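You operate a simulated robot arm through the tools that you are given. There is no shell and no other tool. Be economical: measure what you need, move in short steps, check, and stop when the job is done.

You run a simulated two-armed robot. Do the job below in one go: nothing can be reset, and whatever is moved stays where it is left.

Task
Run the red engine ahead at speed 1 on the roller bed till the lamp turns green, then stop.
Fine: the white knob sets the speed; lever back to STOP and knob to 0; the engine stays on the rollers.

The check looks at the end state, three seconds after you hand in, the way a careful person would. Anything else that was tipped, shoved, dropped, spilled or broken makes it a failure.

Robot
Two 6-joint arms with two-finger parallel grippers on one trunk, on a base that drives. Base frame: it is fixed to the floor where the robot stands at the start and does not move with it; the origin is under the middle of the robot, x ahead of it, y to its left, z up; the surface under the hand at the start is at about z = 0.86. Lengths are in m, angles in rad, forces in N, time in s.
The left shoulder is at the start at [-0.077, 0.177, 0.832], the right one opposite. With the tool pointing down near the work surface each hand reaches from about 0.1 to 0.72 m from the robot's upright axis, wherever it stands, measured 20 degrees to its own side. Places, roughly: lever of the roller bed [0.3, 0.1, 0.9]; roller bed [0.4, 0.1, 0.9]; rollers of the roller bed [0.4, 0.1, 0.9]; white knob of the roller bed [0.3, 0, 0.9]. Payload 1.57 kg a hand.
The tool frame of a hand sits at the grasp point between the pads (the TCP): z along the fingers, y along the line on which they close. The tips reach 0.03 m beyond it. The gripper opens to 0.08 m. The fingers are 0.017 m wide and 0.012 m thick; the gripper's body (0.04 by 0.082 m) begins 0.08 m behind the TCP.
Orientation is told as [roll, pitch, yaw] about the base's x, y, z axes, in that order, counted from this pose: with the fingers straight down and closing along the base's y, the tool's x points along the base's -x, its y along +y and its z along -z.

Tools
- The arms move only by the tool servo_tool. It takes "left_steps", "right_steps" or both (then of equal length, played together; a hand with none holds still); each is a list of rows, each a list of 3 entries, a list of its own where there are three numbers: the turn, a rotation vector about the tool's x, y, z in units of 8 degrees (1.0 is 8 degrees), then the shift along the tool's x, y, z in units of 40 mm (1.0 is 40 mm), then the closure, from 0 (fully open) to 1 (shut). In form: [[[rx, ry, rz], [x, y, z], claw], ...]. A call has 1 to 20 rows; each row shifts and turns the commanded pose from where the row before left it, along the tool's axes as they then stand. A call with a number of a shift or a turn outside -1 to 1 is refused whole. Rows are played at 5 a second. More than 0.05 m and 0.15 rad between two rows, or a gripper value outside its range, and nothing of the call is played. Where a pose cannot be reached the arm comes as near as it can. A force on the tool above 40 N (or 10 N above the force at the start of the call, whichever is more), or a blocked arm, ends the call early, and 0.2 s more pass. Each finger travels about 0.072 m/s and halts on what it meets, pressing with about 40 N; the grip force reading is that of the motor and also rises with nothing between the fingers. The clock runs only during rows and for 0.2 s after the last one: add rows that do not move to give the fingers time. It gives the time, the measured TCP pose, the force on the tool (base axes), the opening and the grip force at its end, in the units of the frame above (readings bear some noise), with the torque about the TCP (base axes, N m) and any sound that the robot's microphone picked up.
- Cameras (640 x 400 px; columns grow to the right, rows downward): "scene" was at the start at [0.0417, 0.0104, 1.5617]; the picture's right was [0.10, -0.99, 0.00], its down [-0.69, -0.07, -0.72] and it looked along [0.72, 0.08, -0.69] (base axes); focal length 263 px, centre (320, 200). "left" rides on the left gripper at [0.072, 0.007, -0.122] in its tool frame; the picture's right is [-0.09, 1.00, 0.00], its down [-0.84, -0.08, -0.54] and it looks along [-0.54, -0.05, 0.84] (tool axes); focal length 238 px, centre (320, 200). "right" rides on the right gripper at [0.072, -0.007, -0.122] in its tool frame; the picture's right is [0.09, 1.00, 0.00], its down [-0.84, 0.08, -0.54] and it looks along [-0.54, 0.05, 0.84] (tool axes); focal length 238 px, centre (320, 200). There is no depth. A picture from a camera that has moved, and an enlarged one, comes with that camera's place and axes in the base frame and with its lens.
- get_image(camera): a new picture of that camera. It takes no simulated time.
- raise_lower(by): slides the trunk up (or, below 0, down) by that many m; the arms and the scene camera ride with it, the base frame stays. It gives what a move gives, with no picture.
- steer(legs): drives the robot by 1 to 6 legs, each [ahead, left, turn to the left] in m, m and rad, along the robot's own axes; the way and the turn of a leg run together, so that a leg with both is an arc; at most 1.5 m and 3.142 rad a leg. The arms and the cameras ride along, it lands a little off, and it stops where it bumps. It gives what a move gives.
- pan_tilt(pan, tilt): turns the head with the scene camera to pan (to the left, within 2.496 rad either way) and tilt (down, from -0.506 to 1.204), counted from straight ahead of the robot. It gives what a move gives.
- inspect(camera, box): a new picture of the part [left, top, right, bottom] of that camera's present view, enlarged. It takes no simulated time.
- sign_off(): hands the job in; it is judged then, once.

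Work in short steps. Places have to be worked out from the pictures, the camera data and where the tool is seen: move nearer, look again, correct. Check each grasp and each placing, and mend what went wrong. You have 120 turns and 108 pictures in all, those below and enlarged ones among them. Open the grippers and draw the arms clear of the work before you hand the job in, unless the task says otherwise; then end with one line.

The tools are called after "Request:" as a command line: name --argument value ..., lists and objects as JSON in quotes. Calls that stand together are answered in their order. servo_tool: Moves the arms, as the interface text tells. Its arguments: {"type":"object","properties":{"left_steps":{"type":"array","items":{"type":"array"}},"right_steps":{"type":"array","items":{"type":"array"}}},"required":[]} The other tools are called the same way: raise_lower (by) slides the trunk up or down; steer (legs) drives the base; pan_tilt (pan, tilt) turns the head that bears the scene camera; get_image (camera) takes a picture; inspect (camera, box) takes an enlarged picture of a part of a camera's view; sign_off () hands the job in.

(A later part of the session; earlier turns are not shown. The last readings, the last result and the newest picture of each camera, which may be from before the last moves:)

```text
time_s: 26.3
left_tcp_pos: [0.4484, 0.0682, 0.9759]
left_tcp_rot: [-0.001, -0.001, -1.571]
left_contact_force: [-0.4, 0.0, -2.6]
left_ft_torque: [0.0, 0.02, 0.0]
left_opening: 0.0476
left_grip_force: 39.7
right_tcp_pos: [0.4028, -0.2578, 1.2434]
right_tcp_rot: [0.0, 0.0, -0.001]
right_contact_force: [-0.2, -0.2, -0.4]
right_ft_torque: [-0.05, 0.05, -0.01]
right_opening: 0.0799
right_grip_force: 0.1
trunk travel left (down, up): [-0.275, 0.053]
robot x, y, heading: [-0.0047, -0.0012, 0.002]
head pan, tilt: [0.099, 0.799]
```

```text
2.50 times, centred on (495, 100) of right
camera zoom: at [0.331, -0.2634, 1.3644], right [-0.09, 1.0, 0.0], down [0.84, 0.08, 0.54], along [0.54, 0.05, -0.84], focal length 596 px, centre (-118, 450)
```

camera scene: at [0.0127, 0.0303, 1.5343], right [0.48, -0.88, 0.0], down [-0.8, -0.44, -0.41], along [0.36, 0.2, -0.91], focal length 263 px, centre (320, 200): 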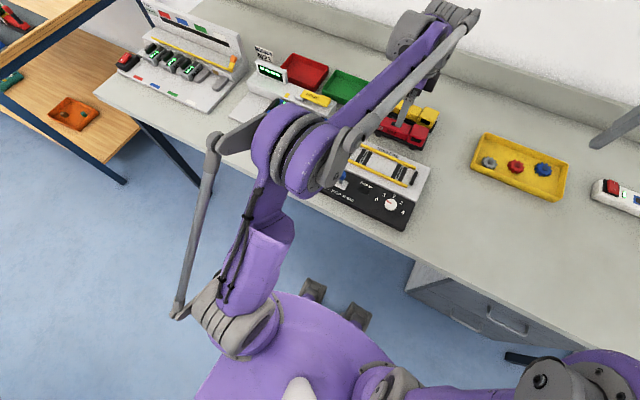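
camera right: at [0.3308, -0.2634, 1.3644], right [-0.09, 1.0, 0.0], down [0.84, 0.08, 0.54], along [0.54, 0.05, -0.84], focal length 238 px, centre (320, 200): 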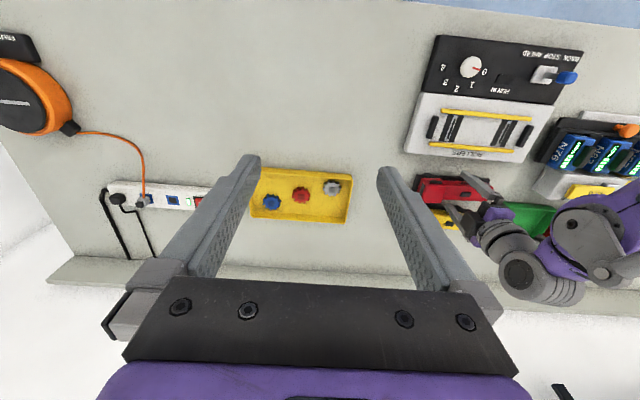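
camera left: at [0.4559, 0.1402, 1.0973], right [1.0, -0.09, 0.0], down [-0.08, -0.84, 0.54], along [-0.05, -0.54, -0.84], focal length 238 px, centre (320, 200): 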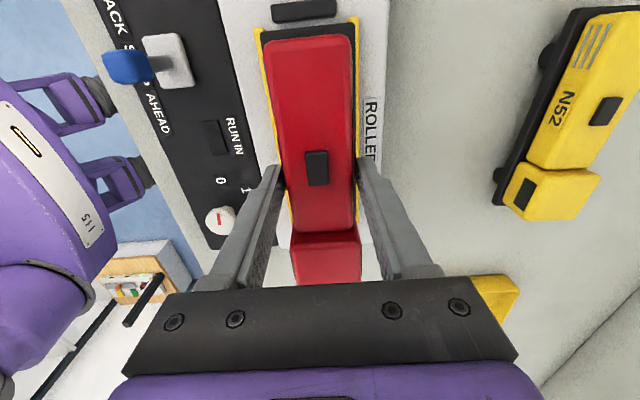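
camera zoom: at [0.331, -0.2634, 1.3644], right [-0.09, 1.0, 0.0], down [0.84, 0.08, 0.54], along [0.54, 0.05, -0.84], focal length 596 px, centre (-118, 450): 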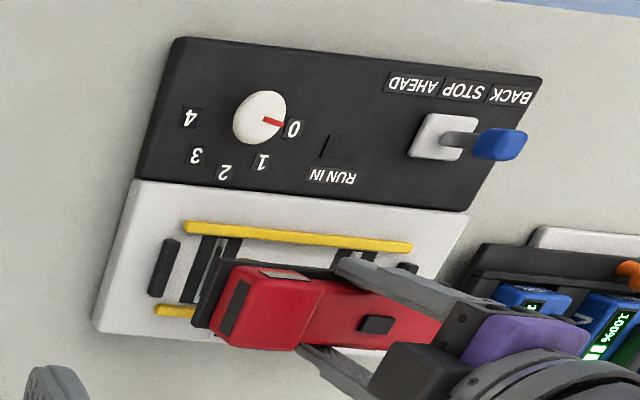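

Aligned over the rollers and between the bumpers. I lower slowly toward the expected contact at about z=0.936.

Request:
servo_tool --left_steps '[[[0, 0, 0], [0, 0, 0.3], 1], [[0, 0, 0], [0, 0, 0.3], 1], [[0, 0, 0], [0, 0, 0.25], 1], [[0, 0, 0], [0, 0, 0], 1]]'

Request:
inspect --camera "scene" --box '[275, 215, 375, 285]'

Request:
inspect --camera "left" --box '[230, 0, 410, 200]'

```text
time_s: 27.3
left_tcp_pos: [0.448, 0.0675, 0.9424]
left_tcp_rot: [0.001, 0.001, -1.57]
left_contact_force: [-0.2, -1.4, -2.9]
left_ft_torque: [0.03, -0.02, 0.0]
left_opening: 0.0475
left_grip_force: 39.8
right_tcp_pos: [0.404, -0.258, 1.2442]
right_tcp_rot: [0.0, 0.001, -0.002]
right_contact_force: [0.2, 0.0, 0.3]
right_ft_torque: [-0.02, 0.01, -0.01]
right_opening: 0.0799
right_grip_force: 0.1
trunk travel left (down, up): [-0.275, 0.053]
robot x, y, heading: [-0.0004, -0.0031, -0.001]
head pan, tilt: [0.099, 0.799]
```

```text
5.71 times, centred on (325, 250) of scene
camera zoom: at [0.0404, 0.0098, 1.5592], right [0.1, -1.0, 0.0], down [-0.71, -0.07, -0.7], along [0.69, 0.07, -0.72], focal length 1504 px, centre (291, -86)
```

zoom: 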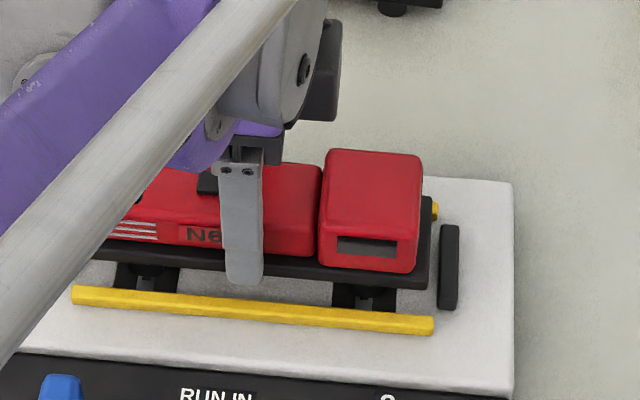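

```text
2.00 times, centred on (320, 100) of left
camera zoom: at [0.456, 0.1404, 1.0634], right [1.0, -0.09, 0.0], down [-0.08, -0.84, 0.54], along [-0.05, -0.54, -0.84], focal length 477 px, centre (320, 400)
```

zoom: 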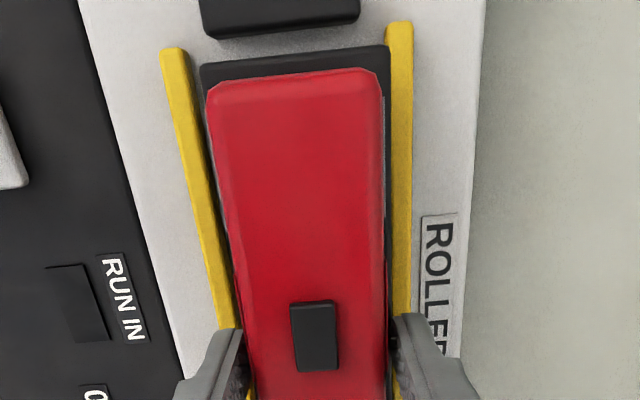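

About 6 mm gap at each bumper and centred between the rails. I lower in tiny steps until the force shows contact.

Request:
servo_tool --left_steps '[[[0, 0, 0], [0, 0, 0.05], 1], [[0, 0, 0], [0, 0, 0.05], 1], [[0, 0, 0], [0, 0, 0.05], 1], [[0, 0, 0], [0, 0, 0], 1]]'

```text
time_s: 28.3
left_tcp_pos: [0.4477, 0.0686, 0.9367]
left_tcp_rot: [0.001, 0.001, -1.57]
left_contact_force: [5.3, 3.2, 24.8]
left_ft_torque: [-0.25, 0.04, -0.11]
left_opening: 0.0475
left_grip_force: 40.4
right_tcp_pos: [0.4022, -0.2565, 1.2445]
right_tcp_rot: [-0.001, -0.003, -0.001]
right_contact_force: [-0.4, -0.2, -0.1]
right_ft_torque: [0.0, 0.0, 0.03]
right_opening: 0.0802
right_grip_force: 0.0
trunk travel left (down, up): [-0.275, 0.053]
robot x, y, heading: [-0.0026, 0.0022, -0.0]
head pan, tilt: [0.099, 0.799]
```

Contact at z≈0.937, as expected. I ease up by 1 mm, then open slowly and raise a little.

Request:
servo_tool --left_steps '[[[0, 0, 0], [0, 0, -0.035], 1], [[0, 0, 0], [0, 0, 0], 1]]'

Request:
servo_tool --left_steps '[[[0, 0, 0], [0, 0, 0], 0.4], [[0, 0, 0], [0, 0, 0], 0.35], [[0, 0, 0], [0, 0, 0], 0.2], [[0, 0, 0], [0, 0, 0], 0.05], [[0, 0, 0], [0, 0, 0], 0.05]]'

Request:
get_image --camera "left"

Request:
inspect --camera "scene" --box '[275, 215, 375, 285]'

```text
time_s: 28.9
left_tcp_pos: [0.4477, 0.0685, 0.936]
left_tcp_rot: [-0.001, 0.0, -1.571]
left_contact_force: [3.6, 2.0, 9.5]
left_ft_torque: [0.26, -0.5, 0.0]
left_opening: 0.0476
left_grip_force: 39.3
right_tcp_pos: [0.4017, -0.2582, 1.2436]
right_tcp_rot: [0.001, 0.001, -0.001]
right_contact_force: [-0.3, -0.4, 0.6]
right_ft_torque: [-0.03, 0.01, -0.03]
right_opening: 0.0802
right_grip_force: 0.2
trunk travel left (down, up): [-0.275, 0.053]
robot x, y, heading: [0.0008, 0.0014, -0.002]
head pan, tilt: [0.099, 0.799]
```

```text
time_s: 30.1
left_tcp_pos: [0.4488, 0.0689, 0.9364]
left_tcp_rot: [-0.001, -0.001, -1.569]
left_contact_force: [0.0, -0.1, 0.3]
left_ft_torque: [0.01, -0.03, 0.04]
left_opening: 0.0758
left_grip_force: 0.2
right_tcp_pos: [0.4043, -0.2583, 1.2442]
right_tcp_rot: [0.001, 0.002, 0.0]
right_contact_force: [-0.3, -0.8, -0.4]
right_ft_torque: [-0.05, 0.03, -0.02]
right_opening: 0.0802
right_grip_force: 0.0
trunk travel left (down, up): [-0.275, 0.053]
robot x, y, heading: [0.0008, 0.0002, 0.002]
head pan, tilt: [0.099, 0.799]
```

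```text
71 pictures are left
camera left: at [0.4558, 0.14, 1.0588], right [1.0, -0.09, 0.0], down [-0.08, -0.84, 0.54], along [-0.05, -0.54, -0.84], focal length 238 px, centre (320, 200)
```

left: 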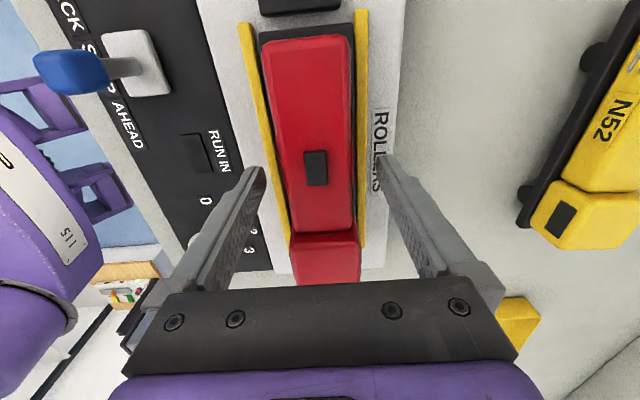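

```text
5.71 times, centred on (325, 250) of scene
camera zoom: at [0.0403, 0.0098, 1.5592], right [0.1, -1.0, 0.0], down [-0.71, -0.07, -0.7], along [0.69, 0.07, -0.72], focal length 1504 px, centre (291, -86)
```

zoom: 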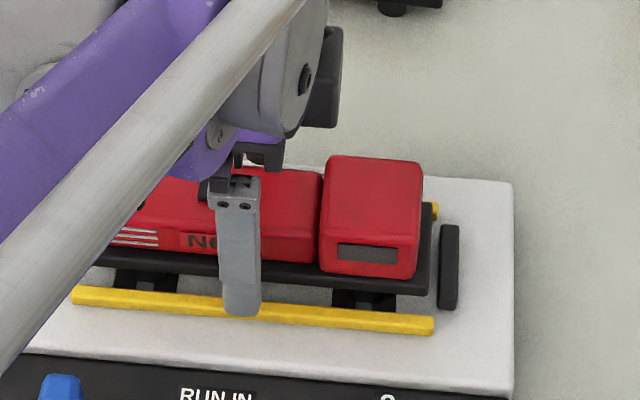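

The engine is seated on the rollers and released. I raise the left hand clear, draw it aside and turn it back, then look at the knob and lever.

Request:
servo_tool --left_steps '[[[0, 0, 0], [0, 0, -0.6], 0.05], [[0, 0, 0], [0, 0, -1], 0.05], [[0, 0, 0], [0, 0, -1], 0.05], [[0, 0, 0], [0, 0, -1], 0.05], [[0, 0, -1], [0.7, -0.6, 0], 0.05], [[0, 0, -1], [0.5, 0, 0], 0.05], [[0, 0, -1], [0.5, 0, 0], 0.05], [[0, 0, -1], [0.5, 0, 0], 0.05], [[0, 0, -1], [0.5, 0, 0], 0.05], [[0, 0, -1], [0, 0, 0], 0.05], [[0, 0, -1], [0, 0, 0], 0.05], [[0, 0, -1], [0, 0, 0], 0.05], [[0, 0, -1], [0, 0, 0], 0.05], [[0, 0, -1], [0, 0, 0], 0.05], [[0, 0, -1], [0, 0, 0], 0.05], [[0, 0, -0.25], [0, 0, 0], 0.05]]'

Request:
get_image --camera "left"

Request:
get_image --camera "scene"

```text
time_s: 33.5
left_tcp_pos: [0.398, 0.1706, 1.0816]
left_tcp_rot: [-0.001, -0.001, 0.003]
left_contact_force: [-0.2, 0.7, -1.0]
left_ft_torque: [0.0, -0.02, 0.01]
left_opening: 0.0761
left_grip_force: 0.1
right_tcp_pos: [0.403, -0.2577, 1.245]
right_tcp_rot: [0.001, 0.001, 0.001]
right_contact_force: [0.0, 0.6, -0.3]
right_ft_torque: [-0.01, -0.02, -0.01]
right_opening: 0.08
right_grip_force: 0.0
trunk travel left (down, up): [-0.275, 0.053]
robot x, y, heading: [-0.0008, -0.0032, -0.002]
head pan, tilt: [0.099, 0.799]
```

```text
69 pictures are left
camera left: at [0.3269, 0.1773, 1.2032], right [0.09, 1.0, 0.0], down [0.84, -0.08, 0.54], along [0.54, -0.05, -0.84], focal length 238 px, centre (320, 200)
```

left: 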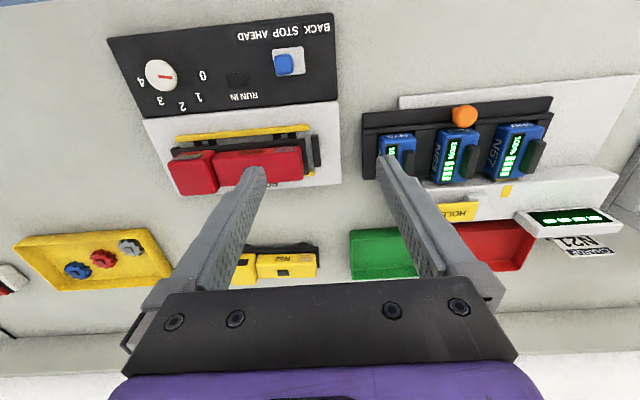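

```text
68 pictures are left
camera scene: at [0.0403, 0.0098, 1.5592], right [0.1, -1.0, 0.0], down [-0.71, -0.07, -0.7], along [0.69, 0.07, -0.72], focal length 263 px, centre (320, 200)
```

scene: 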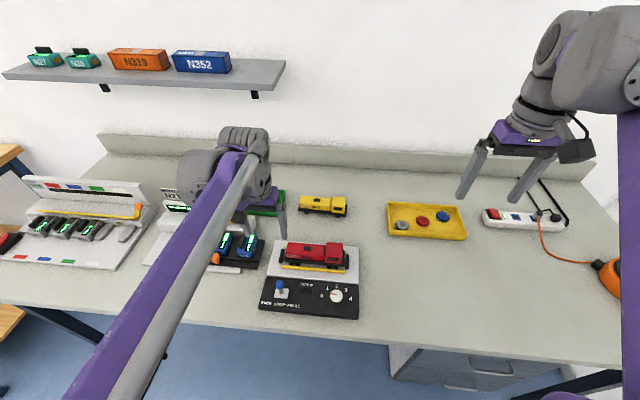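

Both hands are clear. I zoom on the panel from two views to triangulate the knob and lever.

Request:
inspect --camera "left" --box '[100, 0, 345, 200]'

Request:
inspect --camera "scene" --box '[255, 235, 365, 325]'

```text
2.00 times, centred on (222, 100) of left
camera zoom: at [0.3269, 0.1773, 1.2032], right [0.09, 1.0, 0.0], down [0.84, -0.08, 0.54], along [0.54, -0.05, -0.84], focal length 477 px, centre (515, 400)
```

zoom: 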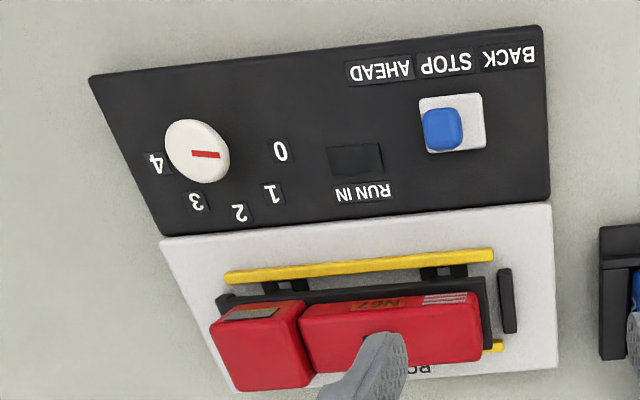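

```text
4.44 times, centred on (310, 280) of scene
camera zoom: at [0.0403, 0.0098, 1.5592], right [0.1, -1.0, 0.0], down [-0.71, -0.07, -0.7], along [0.69, 0.07, -0.72], focal length 1170 px, centre (364, -156)
```

zoom: 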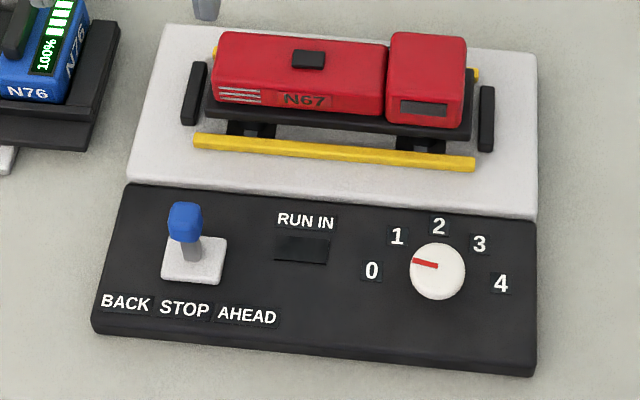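

The knob centre is about [0.338, −0.0035] with its top at z≈0.901 and the panel at 0.882; labels are 40° apart and the pointer is at 0. The lever handle is about [0.339, 0.14, 0.933]. The right hand goes above the knob, left hand a bit aside.

Request:
servo_tool --left_steps '[[[0, 0, 0], [0, 0.5, -0.2], 0.05], [[0, 0, 0], [0, 0.5, -0.2], 0.05], [[0, 0, 0], [0, 0.5, -0.2], 0.05], [[0, 0, 0], [0, 0.5, 0], 0.05], [[0, 0, 0], [0, 0, 0], 0.05], [[0, 0, 0], [0, 0, 0], 0.05], [[0, 0, 0], [0, 0, 0], 0.05], [[0, 0, 0], [0, 0, 0], 0.05], [[0, 0, 0], [0, 0, 0], 0.05], [[0, 0, 0], [0, 0, 0], 0.05], [[0, 0, 0], [0, 0, 0], 0.05]]' --right_steps '[[[0, 0, 0], [0.16, 0.635, 0.68], 0.1], [[0, 0, 0], [0.16, 0.635, 0.68], 0.1], [[0, 0, 0], [0.16, 0.635, 0.68], 0.1], [[0, 0, 0], [0.16, 0.635, 0.68], 0.1], [[0, 0, 0], [0.16, 0.635, 0.68], 0.1], [[0, 0, 0], [0.16, 0.635, 0.68], 0.1], [[0, 0, 0], [0.16, 0.635, 0.68], 0.1], [[0, 0, 0], [0.16, 0.635, 0.68], 0.1], [[0, 0, 0], [0.16, 0.635, 0.68], 0.1], [[0, 0, 0], [0.16, 0.635, 0.68], 0.1], [[0, 0, 0], [0, 0, 0], 0.1]]'

Request:
get_image --camera "right"

Request:
get_image --camera "scene"

```text
time_s: 35.9
left_tcp_pos: [0.3979, 0.2497, 1.1054]
left_tcp_rot: [0.0, 0.0, 0.0]
left_contact_force: [0.1, -0.1, -0.2]
left_ft_torque: [0.01, -0.02, -0.03]
left_opening: 0.076
left_grip_force: 0.1
right_tcp_pos: [0.3404, -0.0048, 0.9736]
right_tcp_rot: [0.0, 0.0, 0.001]
right_contact_force: [-0.2, -0.5, -0.3]
right_ft_torque: [0.02, 0.03, 0.0]
right_opening: 0.0719
right_grip_force: 0.1
trunk travel left (down, up): [-0.275, 0.053]
robot x, y, heading: [-0.0025, 0.002, -0.001]
head pan, tilt: [0.099, 0.799]
```

```text
65 pictures are left
camera right: at [0.2682, -0.0105, 1.0927], right [-0.09, 1.0, 0.0], down [0.84, 0.08, 0.54], along [0.54, 0.05, -0.84], focal length 238 px, centre (320, 200)
```

right: 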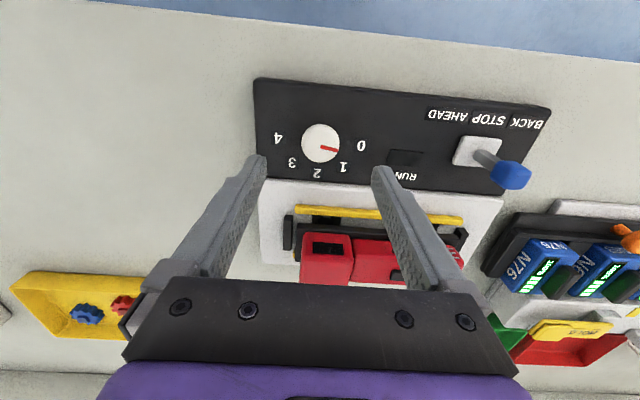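

```text
64 pictures are left
camera scene: at [0.0401, 0.0094, 1.5592], right [0.1, -1.0, 0.0], down [-0.71, -0.07, -0.7], along [0.69, 0.07, -0.72], focal length 263 px, centre (320, 200)
```

scene: 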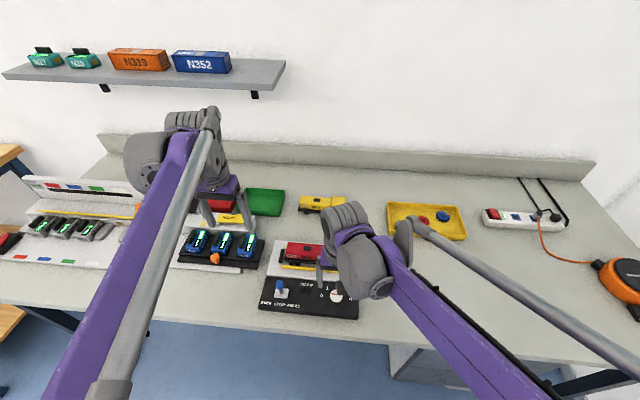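

Knob re-measured at [0.336, −0.004], so alignment is good. I descend to TCP z 0.917 and check before closing.

Request:
servo_tool --right_steps '[[[0, 0, 0], [0.05, 0, 0.5], 0.2], [[0, 0, 0], [0.04, 0, 0.5], 0.2], [[0, 0, 0], [0, 0.02, 0.42], 0.2], [[0, 0, 0], [0, 0, 0], 0.2]]'

Request:
inspect --camera "right" --box '[200, 20, 520, 220]'

```text
time_s: 36.9
left_tcp_pos: [0.3976, 0.2486, 1.1061]
left_tcp_rot: [0.0, 0.0, -0.001]
left_contact_force: [0.0, 0.3, -0.4]
left_ft_torque: [0.01, -0.02, -0.03]
left_opening: 0.0761
left_grip_force: 0.1
right_tcp_pos: [0.335, -0.0044, 0.9154]
right_tcp_rot: [0.001, -0.002, 0.001]
right_contact_force: [0.0, -0.3, 0.0]
right_ft_torque: [0.0, 0.0, -0.01]
right_opening: 0.0638
right_grip_force: 0.0
trunk travel left (down, up): [-0.275, 0.053]
robot x, y, heading: [0.0026, 0.0029, 0.001]
head pan, tilt: [0.099, 0.799]
```

```text
2.00 times, centred on (360, 120) of right
camera zoom: at [0.2632, -0.0089, 1.0349], right [-0.09, 1.0, 0.0], down [0.84, 0.08, 0.54], along [0.54, 0.05, -0.84], focal length 477 px, centre (240, 360)
```

zoom: 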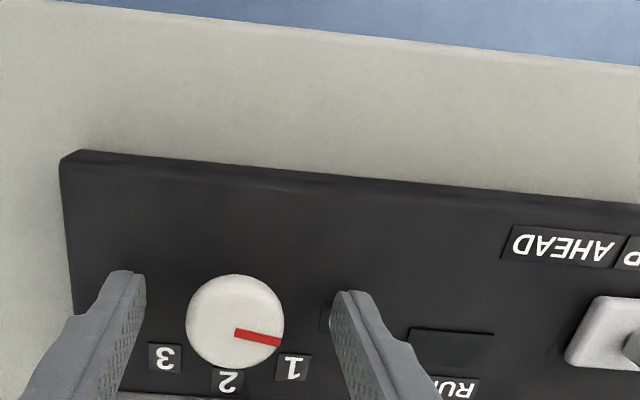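

The fingers straddle the knob, centred on it. I close on it.

Request:
servo_tool --right_steps '[[[0, 0, 0], [0, 0, 0], 0.5], [[0, 0, 0], [0, 0, 0], 0.7], [[0, 0, 0], [0, 0, 0], 0.7], [[0, 0, 0], [0, 0, 0], 0.7]]'

```text
time_s: 37.9
left_tcp_pos: [0.3978, 0.2498, 1.1061]
left_tcp_rot: [0.002, 0.0, 0.0]
left_contact_force: [-0.5, 0.3, 0.5]
left_ft_torque: [-0.02, 0.03, -0.04]
left_opening: 0.076
left_grip_force: 0.1
right_tcp_pos: [0.3363, -0.004, 0.9134]
right_tcp_rot: [0.0, 0.001, -0.001]
right_contact_force: [0.1, -10.3, -1.9]
right_ft_torque: [-0.3, -0.04, -0.03]
right_opening: 0.0315
right_grip_force: 40.4
trunk travel left (down, up): [-0.275, 0.053]
robot x, y, heading: [-0.0016, -0.0018, -0.001]
head pan, tilt: [0.099, 0.799]
```

Gripped at 31.5 mm. I turn clockwise 40° (yaw negative).

Request:
servo_tool --right_steps '[[[0, 0, 0.8], [0, 0, 0], 0.7], [[0, 0, 0.8], [0, 0, 0], 0.7], [[0, 0, 0.8], [0, 0, 0], 0.7], [[0, 0, 0.8], [0, 0, 0], 0.7], [[0, 0, 0.8], [0, 0, 0], 0.7], [[0, 0, 0.8], [0, 0, 0], 0.7], [[0, 0, 0.2], [0, 0, 0], 0.7], [[0, 0, 0], [0, 0, 0], 0.7]]'

Request:
inspect --camera "right" --box '[200, 60, 440, 210]'

Request:
inspect --camera "scene" --box '[255, 235, 365, 325]'

```text
time_s: 39.7
left_tcp_pos: [0.3975, 0.2492, 1.1068]
left_tcp_rot: [-0.001, 0.0, -0.001]
left_contact_force: [-0.5, -0.7, 0.0]
left_ft_torque: [-0.01, -0.01, 0.0]
left_opening: 0.0759
left_grip_force: 0.0
right_tcp_pos: [0.3348, -0.0037, 0.9141]
right_tcp_rot: [0.004, 0.001, -0.696]
right_contact_force: [-1.6, -8.0, -2.2]
right_ft_torque: [-0.01, 0.04, -0.02]
right_opening: 0.0314
right_grip_force: 40.3
trunk travel left (down, up): [-0.275, 0.053]
robot x, y, heading: [-0.0004, -0.0045, -0.002]
head pan, tilt: [0.099, 0.799]
```

```text
2.67 times, centred on (320, 135) of right
camera zoom: at [0.2765, 0.0385, 1.0351], right [0.57, 0.82, 0.0], down [0.69, -0.48, 0.54], along [0.45, -0.31, -0.84], focal length 636 px, centre (320, 373)
```

zoom: 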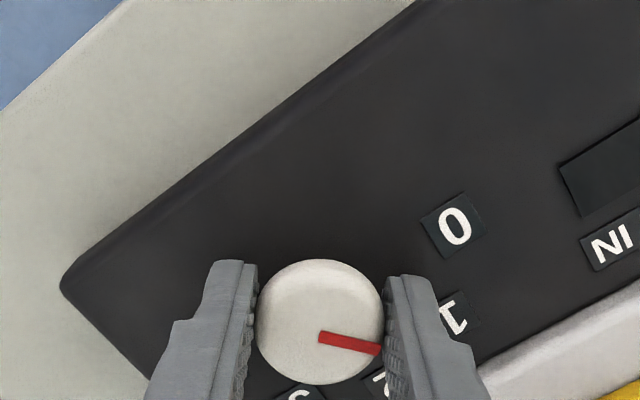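

```text
4.44 times, centred on (310, 280) of scene
camera zoom: at [0.0403, 0.0086, 1.5592], right [0.1, -1.0, 0.0], down [-0.71, -0.07, -0.7], along [0.69, 0.07, -0.72], focal length 1170 px, centre (364, -156)
```

zoom: 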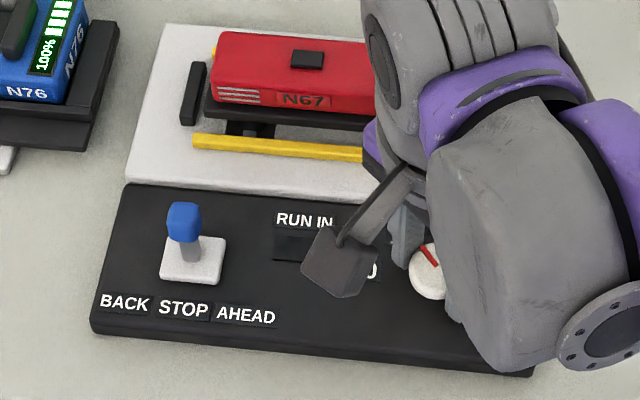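

The pointer turned with the hand to about the "1" direction. I open, rise and verify.

Request:
servo_tool --right_steps '[[[0, 0, 0], [0, 0, 0], 0.5], [[0, 0, 0], [0, 0, 0], 0.2], [[0, 0, 0], [0, 0, 0], 0.2], [[0, 0, 0], [0, 0, -0.6], 0.2], [[0, 0, 0], [0, 0, -0.8], 0.2], [[0, 0, 0], [0, 0, -0.8], 0.2], [[0, 0, -1], [0.5, -0.8, -0.3], 0.2], [[0, 0, -1], [0, -1, -0.3], 0.2], [[0, 0, -1], [0, -1, -0.3], 0.2], [[0, 0, -1], [0, -1, -0.3], 0.2], [[0, 0, -1], [0, -1, -0.3], 0.2]]'

Request:
inspect --camera "scene" --box '[255, 235, 365, 325]'

Request:
inspect --camera "left" --box '[0, 0, 300, 200]'

```text
time_s: 42.1
left_tcp_pos: [0.398, 0.2496, 1.1065]
left_tcp_rot: [0.001, 0.0, -0.001]
left_contact_force: [0.3, -0.1, -0.5]
left_ft_torque: [-0.02, -0.03, -0.02]
left_opening: 0.0757
left_grip_force: 0.1
right_tcp_pos: [0.2462, -0.1645, 1.061]
right_tcp_rot: [-0.001, 0.001, 0.003]
right_contact_force: [0.2, 0.6, 0.8]
right_ft_torque: [0.01, 0.02, -0.04]
right_opening: 0.0639
right_grip_force: 0.1
trunk travel left (down, up): [-0.275, 0.053]
robot x, y, heading: [-0.0015, 0.0011, -0.003]
head pan, tilt: [0.099, 0.799]
```

```text
4.44 times, centred on (310, 280) of scene
camera zoom: at [0.0402, 0.0097, 1.5592], right [0.1, -0.99, 0.0], down [-0.71, -0.07, -0.7], along [0.69, 0.07, -0.72], focal length 1170 px, centre (364, -156)
```

zoom: 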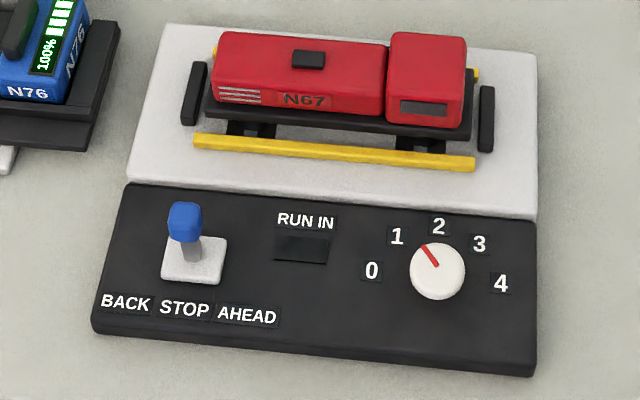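

```text
2.00 times, centred on (150, 100) of left
camera zoom: at [0.3271, 0.257, 1.2272], right [0.09, 1.0, 0.0], down [0.84, -0.08, 0.54], along [0.54, -0.05, -0.84], focal length 477 px, centre (660, 400)
```

zoom: 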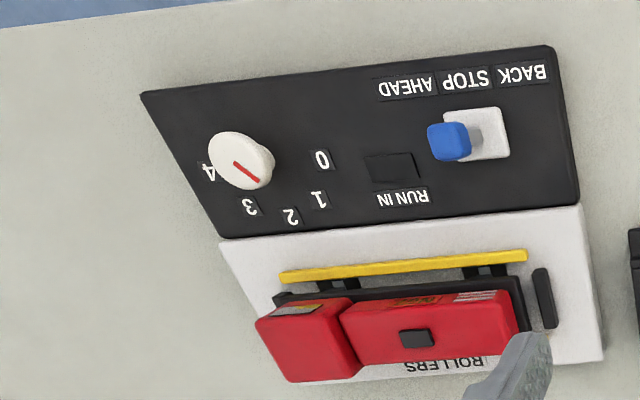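

The pointer is at 1. The left hand now goes above the lever, with fingers half open to straddle it.

Request:
servo_tool --left_steps '[[[0, 0, 0], [0.37, -0.68, 0.4], 0.3], [[0, 0, 0], [0.37, -0.68, 0.4], 0.4], [[0, 0, 0], [0.37, -0.68, 0.4], 0.4], [[0, 0, 0], [0.37, -0.68, 0.4], 0.4], [[0, 0, 0], [0, 0, 0.4], 0.4], [[0, 0, 0], [0, 0, 0], 0.4]]'

Request:
get_image --camera "left"

```text
time_s: 43.5
left_tcp_pos: [0.3375, 0.1409, 1.0243]
left_tcp_rot: [0.0, 0.0, 0.0]
left_contact_force: [-0.4, 0.6, 0.6]
left_ft_torque: [0.0, -0.01, 0.01]
left_opening: 0.0482
left_grip_force: 0.0
right_tcp_pos: [0.2472, -0.1633, 1.0606]
right_tcp_rot: [0.0, -0.001, 0.001]
right_contact_force: [-0.1, -0.3, -0.5]
right_ft_torque: [-0.05, 0.03, -0.01]
right_opening: 0.0639
right_grip_force: 0.1
trunk travel left (down, up): [-0.275, 0.053]
robot x, y, heading: [-0.0006, -0.0, 0.001]
head pan, tilt: [0.099, 0.799]
```

```text
58 pictures are left
camera left: at [0.2672, 0.1482, 1.1462], right [0.09, 1.0, 0.0], down [0.84, -0.08, 0.54], along [0.54, -0.05, -0.84], focal length 238 px, centre (320, 200)
```

left: 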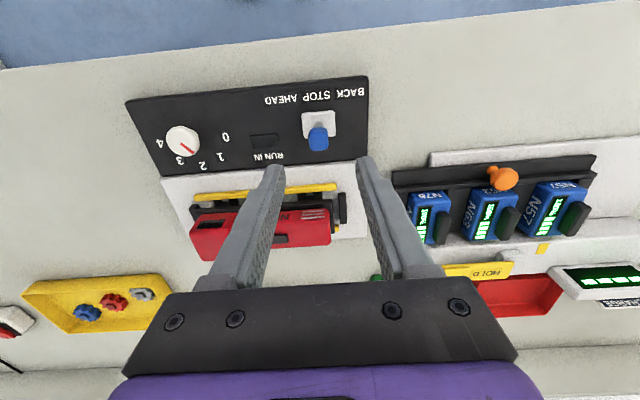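

The lever is confirmed at [0.338, 0.14]. I go down astride it to TCP z≈0.937.

Request:
servo_tool --left_steps '[[[0, 0, 0], [0, 0, 0.8], 0.4], [[0, 0, 0], [0, 0, 0.7], 0.4], [[0, 0, 0], [0, 0, 0.68], 0.4], [[0, 0, 0], [0, 0, 0], 0.55], [[0, 0, 0], [0, 0, 0], 0.55]]'

Request:
get_image --camera "left"

Request:
inspect --camera "scene" --box '[255, 235, 365, 325]'

```text
time_s: 44.7
left_tcp_pos: [0.3398, 0.1422, 0.9384]
left_tcp_rot: [-0.001, 0.0, -0.001]
left_contact_force: [0.3, -0.4, 0.8]
left_ft_torque: [0.02, -0.01, 0.0]
left_opening: 0.0362
left_grip_force: 0.0
right_tcp_pos: [0.2468, -0.1634, 1.0597]
right_tcp_rot: [0.001, 0.0, 0.0]
right_contact_force: [0.3, 1.1, 0.8]
right_ft_torque: [-0.01, 0.0, 0.04]
right_opening: 0.0639
right_grip_force: 0.0
trunk travel left (down, up): [-0.275, 0.053]
robot x, y, heading: [-0.0002, -0.0008, -0.001]
head pan, tilt: [0.099, 0.799]
```

```text
57 pictures are left
camera left: at [0.2681, 0.1486, 1.0596], right [0.09, 1.0, 0.0], down [0.84, -0.08, 0.54], along [0.54, -0.05, -0.84], focal length 238 px, centre (320, 200)
```

left: 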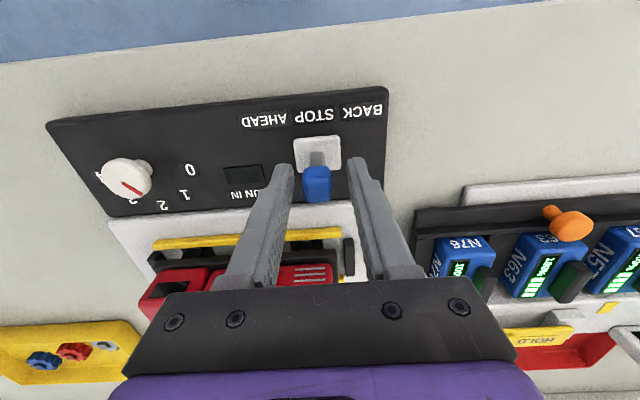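

```text
4.44 times, centred on (310, 280) of scene
camera zoom: at [0.0404, 0.0098, 1.5592], right [0.1, -1.0, 0.0], down [-0.71, -0.07, -0.7], along [0.69, 0.07, -0.72], focal length 1170 px, centre (364, -156)
```

zoom: 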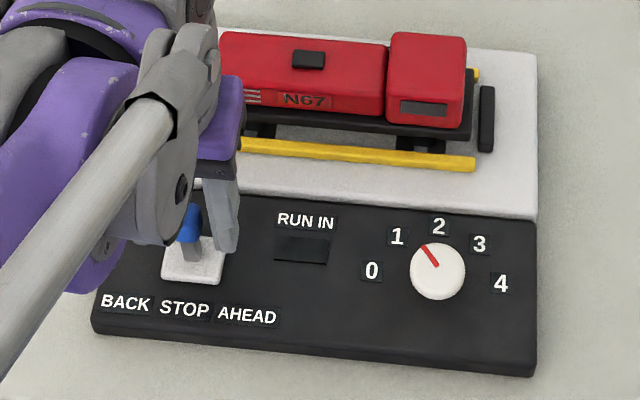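

The lever is between the fingers. I push toward AHEAD (−y) in small steps.

Request:
servo_tool --left_steps '[[[0, 0, 0], [0, -0.2, 0], 0.55], [[0, 0, 0], [0, -0.2, 0], 0.55], [[0, 0, 0], [0, -0.2, 0], 0.55]]'

Request:
inspect --camera "scene" --box '[255, 235, 365, 325]'

Request:
inspect --camera "left" --box '[200, 80, 440, 230]'

```text
time_s: 45.5
left_tcp_pos: [0.3384, 0.1181, 0.9379]
left_tcp_rot: [-0.001, 0.001, 0.001]
left_contact_force: [0.3, 0.0, 0.3]
left_ft_torque: [0.04, 0.0, 0.01]
left_opening: 0.036
left_grip_force: 0.0
right_tcp_pos: [0.2477, -0.1654, 1.0616]
right_tcp_rot: [-0.001, 0.0, -0.001]
right_contact_force: [-0.6, -0.3, -0.4]
right_ft_torque: [0.01, 0.0, 0.04]
right_opening: 0.0639
right_grip_force: 0.0
trunk travel left (down, up): [-0.275, 0.053]
robot x, y, heading: [-0.0002, -0.0033, -0.002]
head pan, tilt: [0.099, 0.799]
```

```text
4.44 times, centred on (310, 280) of scene
camera zoom: at [0.0404, 0.0096, 1.5592], right [0.1, -1.0, 0.0], down [-0.71, -0.07, -0.7], along [0.69, 0.07, -0.72], focal length 1170 px, centre (364, -156)
```

zoom: 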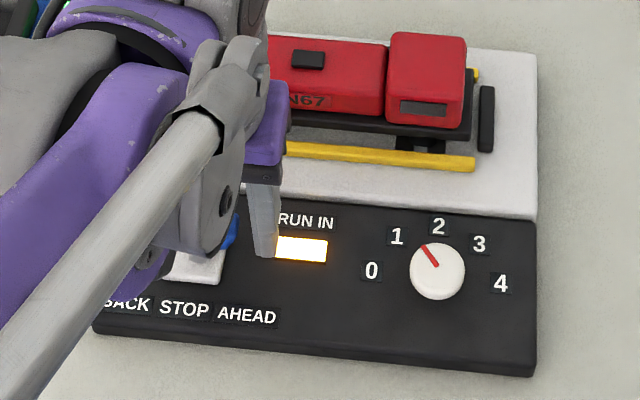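

```text
2.67 times, centred on (320, 155) of left
camera zoom: at [0.2677, 0.1249, 1.0597], right [0.09, 1.0, 0.0], down [0.84, -0.08, 0.54], along [0.54, -0.05, -0.84], focal length 636 px, centre (320, 320)
```

zoom: 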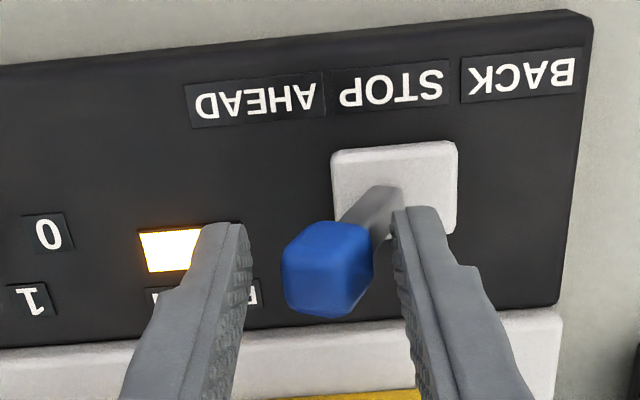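

The lever snapped to AHEAD and the lamp is amber, so it's running. I wait a few seconds and look.

Request:
servo_tool --left_steps '[[[0, 0, 0], [0, 0, 0], 0.55], [[0, 0, 0], [0, 0, 0], 0.55], [[0, 0, 0], [0, 0, 0], 0.55], [[0, 0, 0], [0, 0, 0], 0.55], [[0, 0, 0], [0, 0, 0], 0.55], [[0, 0, 0], [0, 0, 0], 0.55], [[0, 0, 0], [0, 0, 0], 0.55], [[0, 0, 0], [0, 0, 0], 0.55]]'

Request:
inspect --camera "scene" --box '[255, 215, 375, 325]'

```text
time_s: 47.3
left_tcp_pos: [0.3395, 0.1195, 0.939]
left_tcp_rot: [0.0, 0.0, 0.001]
left_contact_force: [-0.1, 0.2, -0.2]
left_ft_torque: [0.02, 0.0, -0.03]
left_opening: 0.0359
left_grip_force: 0.0
right_tcp_pos: [0.2461, -0.1637, 1.0603]
right_tcp_rot: [0.001, -0.001, 0.0]
right_contact_force: [-0.5, 0.3, -0.2]
right_ft_torque: [0.0, 0.01, 0.01]
right_opening: 0.0639
right_grip_force: 0.1
trunk travel left (down, up): [-0.275, 0.053]
robot x, y, heading: [-0.0015, -0.0029, 0.001]
head pan, tilt: [0.099, 0.799]
```

```text
3.64 times, centred on (315, 270) of scene
camera zoom: at [0.0403, 0.0098, 1.5592], right [0.1, -1.0, 0.0], down [-0.71, -0.07, -0.7], along [0.69, 0.07, -0.72], focal length 957 px, centre (338, -54)
```

zoom: 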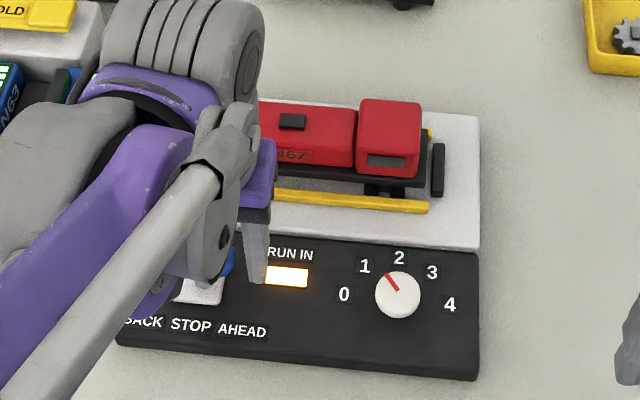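

Still amber and the engine is steady on the rollers. I wait on.

Request:
servo_tool --left_steps '[[[0, 0, 0], [0, 0, 0], 0.55], [[0, 0, 0], [0, 0, 0], 0.55], [[0, 0, 0], [0, 0, 0], 0.55], [[0, 0, 0], [0, 0, 0], 0.55], [[0, 0, 0], [0, 0, 0], 0.55], [[0, 0, 0], [0, 0, 0], 0.55], [[0, 0, 0], [0, 0, 0], 0.55], [[0, 0, 0], [0, 0, 0], 0.55], [[0, 0, 0], [0, 0, 0], 0.55], [[0, 0, 0], [0, 0, 0], 0.55]]'

Request:
inspect --camera "scene" --box '[255, 215, 375, 325]'

```text
time_s: 49.5
left_tcp_pos: [0.3384, 0.1195, 0.9385]
left_tcp_rot: [0.001, 0.0, 0.0]
left_contact_force: [0.4, 1.0, 0.3]
left_ft_torque: [0.01, -0.01, -0.02]
left_opening: 0.0358
left_grip_force: 0.1
right_tcp_pos: [0.2464, -0.1631, 1.0597]
right_tcp_rot: [0.0, 0.0, 0.0]
right_contact_force: [0.2, -0.2, 0.6]
right_ft_torque: [0.01, 0.0, 0.01]
right_opening: 0.0637
right_grip_force: 0.1
trunk travel left (down, up): [-0.275, 0.053]
robot x, y, heading: [-0.0013, 0.0014, 0.002]
head pan, tilt: [0.099, 0.799]
```

```text
3.64 times, centred on (315, 270) of scene
camera zoom: at [0.0403, 0.0098, 1.5592], right [0.1, -1.0, 0.0], down [-0.71, -0.07, -0.7], along [0.69, 0.07, -0.72], focal length 957 px, centre (338, -54)
```

zoom: 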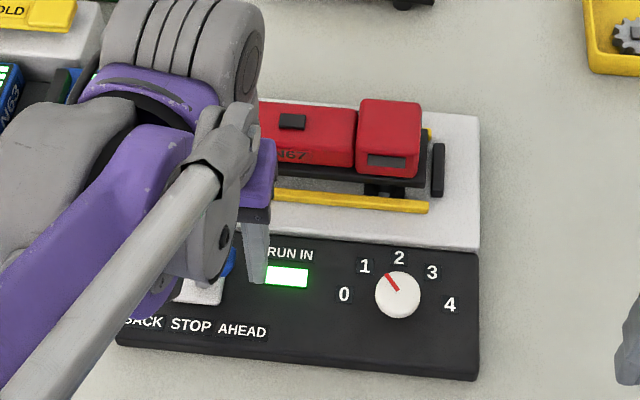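

Green. I push the lever back to STOP (+y) gently; the other finger guards against overshoot.

Request:
servo_tool --left_steps '[[[0, 0, 0], [0, 0.2, 0], 0.55], [[0, 0, 0], [0, 0.15, 0], 0.55], [[0, 0, 0], [0, 0.15, 0], 0.55], [[0, 0, 0], [0, 0.05, 0], 0.55]]'

Request:
inspect --camera "scene" --box '[255, 215, 375, 325]'

Request:
inspect --camera "left" --box '[200, 80, 440, 230]'

```text
time_s: 50.5
left_tcp_pos: [0.3376, 0.1395, 0.9381]
left_tcp_rot: [0.0, 0.0, 0.002]
left_contact_force: [0.5, -0.7, -0.1]
left_ft_torque: [0.0, -0.06, -0.02]
left_opening: 0.0363
left_grip_force: 0.0
right_tcp_pos: [0.2475, -0.1635, 1.0618]
right_tcp_rot: [0.0, -0.001, 0.0]
right_contact_force: [-0.4, -0.3, -0.2]
right_ft_torque: [-0.03, 0.03, -0.01]
right_opening: 0.0641
right_grip_force: 0.0
trunk travel left (down, up): [-0.275, 0.053]
robot x, y, heading: [-0.0009, 0.0031, 0.004]
head pan, tilt: [0.099, 0.799]
```

```text
3.64 times, centred on (315, 270) of scene
camera zoom: at [0.0403, 0.0098, 1.5592], right [0.1, -1.0, 0.0], down [-0.71, -0.07, -0.7], along [0.69, 0.07, -0.72], focal length 957 px, centre (338, -54)
```

zoom: 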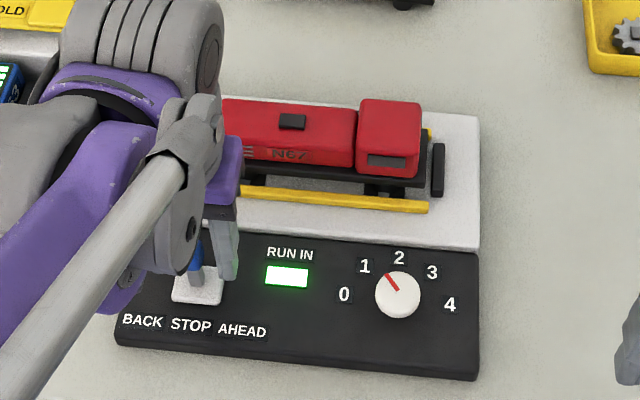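

```text
2.67 times, centred on (320, 155) of left
camera zoom: at [0.2676, 0.1464, 1.0596], right [0.09, 1.0, 0.0], down [0.84, -0.08, 0.54], along [0.54, -0.05, -0.84], focal length 636 px, centre (320, 320)
```

zoom: 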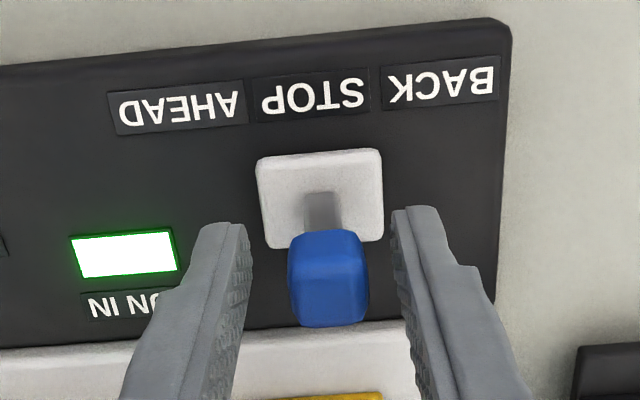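

The lever snapped upright to STOP, free between the fingers. I lift the left hand straight up and away, and bring the right hand back over the knob at the −40° yaw.

Request:
servo_tool --left_steps '[[[0, 0, 0], [0, 0, -0.6], 0.5], [[0, 0, 0], [0, 0, -1], 0.4], [[0, 0, 0], [0, 0, -1], 0.1], [[0, 0, 0], [0, 0, -1], 0.1], [[0, 0, 0], [0, 1, -0.3], 0.05], [[0, 0, 0], [0, 1, -0.3], 0.05], [[0, 0, 0], [0, 1, 0], 0.05], [[0, 0, 0], [0, 0, 0], 0.05]]'

Request:
servo_tool --right_steps '[[[0, 0, 0], [-0.45, 0.8, 0.35], 0.2], [[0, 0, 0], [-0.45, 0.8, 0.35], 0.2], [[0, 0, 0], [-0.45, 0.8, 0.35], 0.2], [[0, 0, 0], [-0.45, 0.8, 0.35], 0.2], [[0, 0, 0], [-0.42, 0.79, 0.35], 0.2], [[0, 0, 1], [0, 0, 0], 0.2], [[0, 0, 1], [0, 0, 0], 0.2], [[0, 0, 1], [0, 0, 0], 0.2], [[0, 0, 1], [0, 0, 0], 0.2], [[0, 0, 1], [0, 0, 0], 0.2], [[0, 0, 0], [0, 0, 0], 0.2]]'

Request:
get_image --camera "right"

Request:
get_image --camera "scene"

```text
time_s: 52.3
left_tcp_pos: [0.3376, 0.2579, 1.1053]
left_tcp_rot: [-0.002, 0.0, 0.001]
left_contact_force: [-0.1, -0.5, -0.3]
left_ft_torque: [0.0, -0.01, 0.04]
left_opening: 0.076
left_grip_force: 0.1
right_tcp_pos: [0.2468, -0.1643, 1.0615]
right_tcp_rot: [-0.001, -0.001, -0.001]
right_contact_force: [0.8, -1.1, 0.0]
right_ft_torque: [0.01, 0.0, -0.01]
right_opening: 0.0639
right_grip_force: 0.0
trunk travel left (down, up): [-0.275, 0.053]
robot x, y, heading: [-0.0016, 0.0032, -0.003]
head pan, tilt: [0.099, 0.799]
```

```text
time_s: 54.7
left_tcp_pos: [0.3386, 0.2579, 1.1047]
left_tcp_rot: [0.001, 0.001, 0.0]
left_contact_force: [-0.6, 0.5, 0.0]
left_ft_torque: [0.0, -0.01, 0.01]
left_opening: 0.0762
left_grip_force: 0.0
right_tcp_pos: [0.3347, -0.0035, 0.9924]
right_tcp_rot: [0.0, -0.002, -0.698]
right_contact_force: [0.4, 0.1, 1.0]
right_ft_torque: [0.0, 0.0, -0.02]
right_opening: 0.064
right_grip_force: 0.1
trunk travel left (down, up): [-0.275, 0.053]
robot x, y, heading: [-0.0026, -0.0036, 0.002]
head pan, tilt: [0.099, 0.799]
```

```text
49 pictures are left
camera right: at [0.2757, 0.0394, 1.1131], right [0.57, 0.82, 0.0], down [0.69, -0.48, 0.54], along [0.45, -0.31, -0.84], focal length 238 px, centre (320, 200)
```

right: 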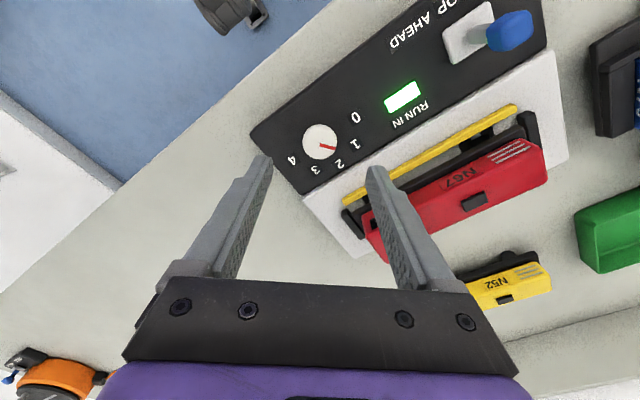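

```text
48 pictures are left
camera scene: at [0.0403, 0.0098, 1.5592], right [0.1, -1.0, 0.0], down [-0.71, -0.07, -0.7], along [0.69, 0.07, -0.72], focal length 263 px, centre (320, 200)
```

scene: 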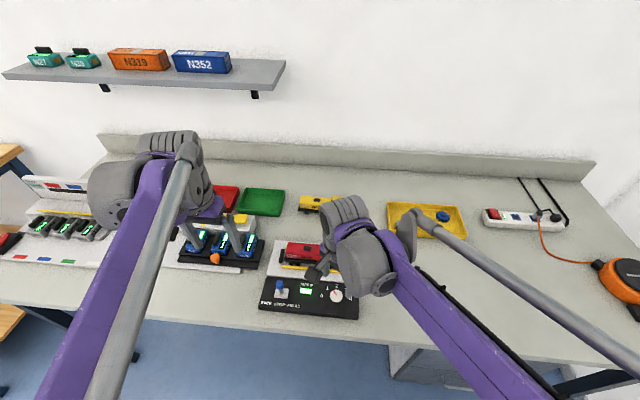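

The right hand is over the knob in the same pose as at release. I descend, grip, turn back 40°, and hold.

Request:
servo_tool --right_steps '[[[0, 0, 0], [0, 0, 0.7], 0.2], [[0, 0, 0], [0, 0, 0.7], 0.2], [[0, 0, 0], [0, 0, 0.53], 0.2], [[0, 0, 0], [0, 0, 0], 0.5], [[0, 0, 0], [0, 0, 0], 0.7], [[0, 0, 0], [0, 0, 0], 0.7], [[0, 0, 0], [0, 0, 0], 0.7], [[0, 0, -0.8], [0, 0, 0], 0.7], [[0, 0, -0.8], [0, 0, 0], 0.7], [[0, 0, -0.8], [0, 0, 0], 0.7], [[0, 0, -0.8], [0, 0, 0], 0.7], [[0, 0, -0.8], [0, 0, 0], 0.7], [[0, 0, -0.8], [0, 0, 0], 0.7], [[0, 0, -0.2], [0, 0, 0], 0.7], [[0, 0, 0], [0, 0, 0], 0.7]]'

Request:
inspect --camera "right" --box '[200, 60, 440, 210]'

```text
time_s: 57.9
left_tcp_pos: [0.3376, 0.2561, 1.1051]
left_tcp_rot: [0.0, 0.001, 0.001]
left_contact_force: [0.4, 0.6, -0.7]
left_ft_torque: [-0.02, 0.0, 0.01]
left_opening: 0.0763
left_grip_force: 0.0
right_tcp_pos: [0.3348, -0.0042, 0.9162]
right_tcp_rot: [0.0, 0.0, 0.0]
right_contact_force: [-20.0, -4.6, -28.5]
right_ft_torque: [-0.04, 0.6, -0.03]
right_opening: 0.0316
right_grip_force: 40.2
trunk travel left (down, up): [-0.275, 0.053]
robot x, y, heading: [-0.0033, 0.0011, 0.004]
head pan, tilt: [0.099, 0.799]
```

```text
2.67 times, centred on (320, 135) of right
camera zoom: at [0.2619, -0.0104, 1.036], right [-0.09, 1.0, 0.0], down [0.84, 0.08, 0.54], along [0.54, 0.05, -0.84], focal length 636 px, centre (320, 373)
```

zoom: 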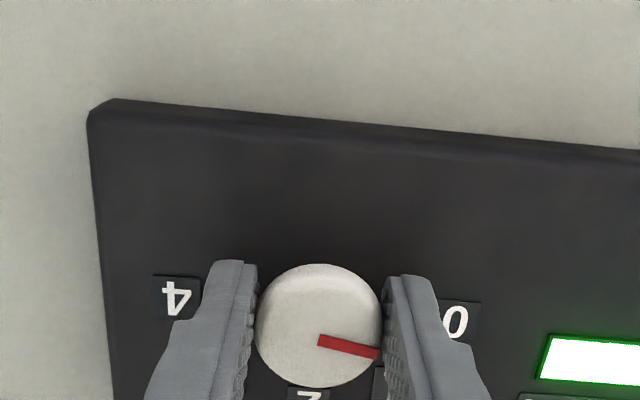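

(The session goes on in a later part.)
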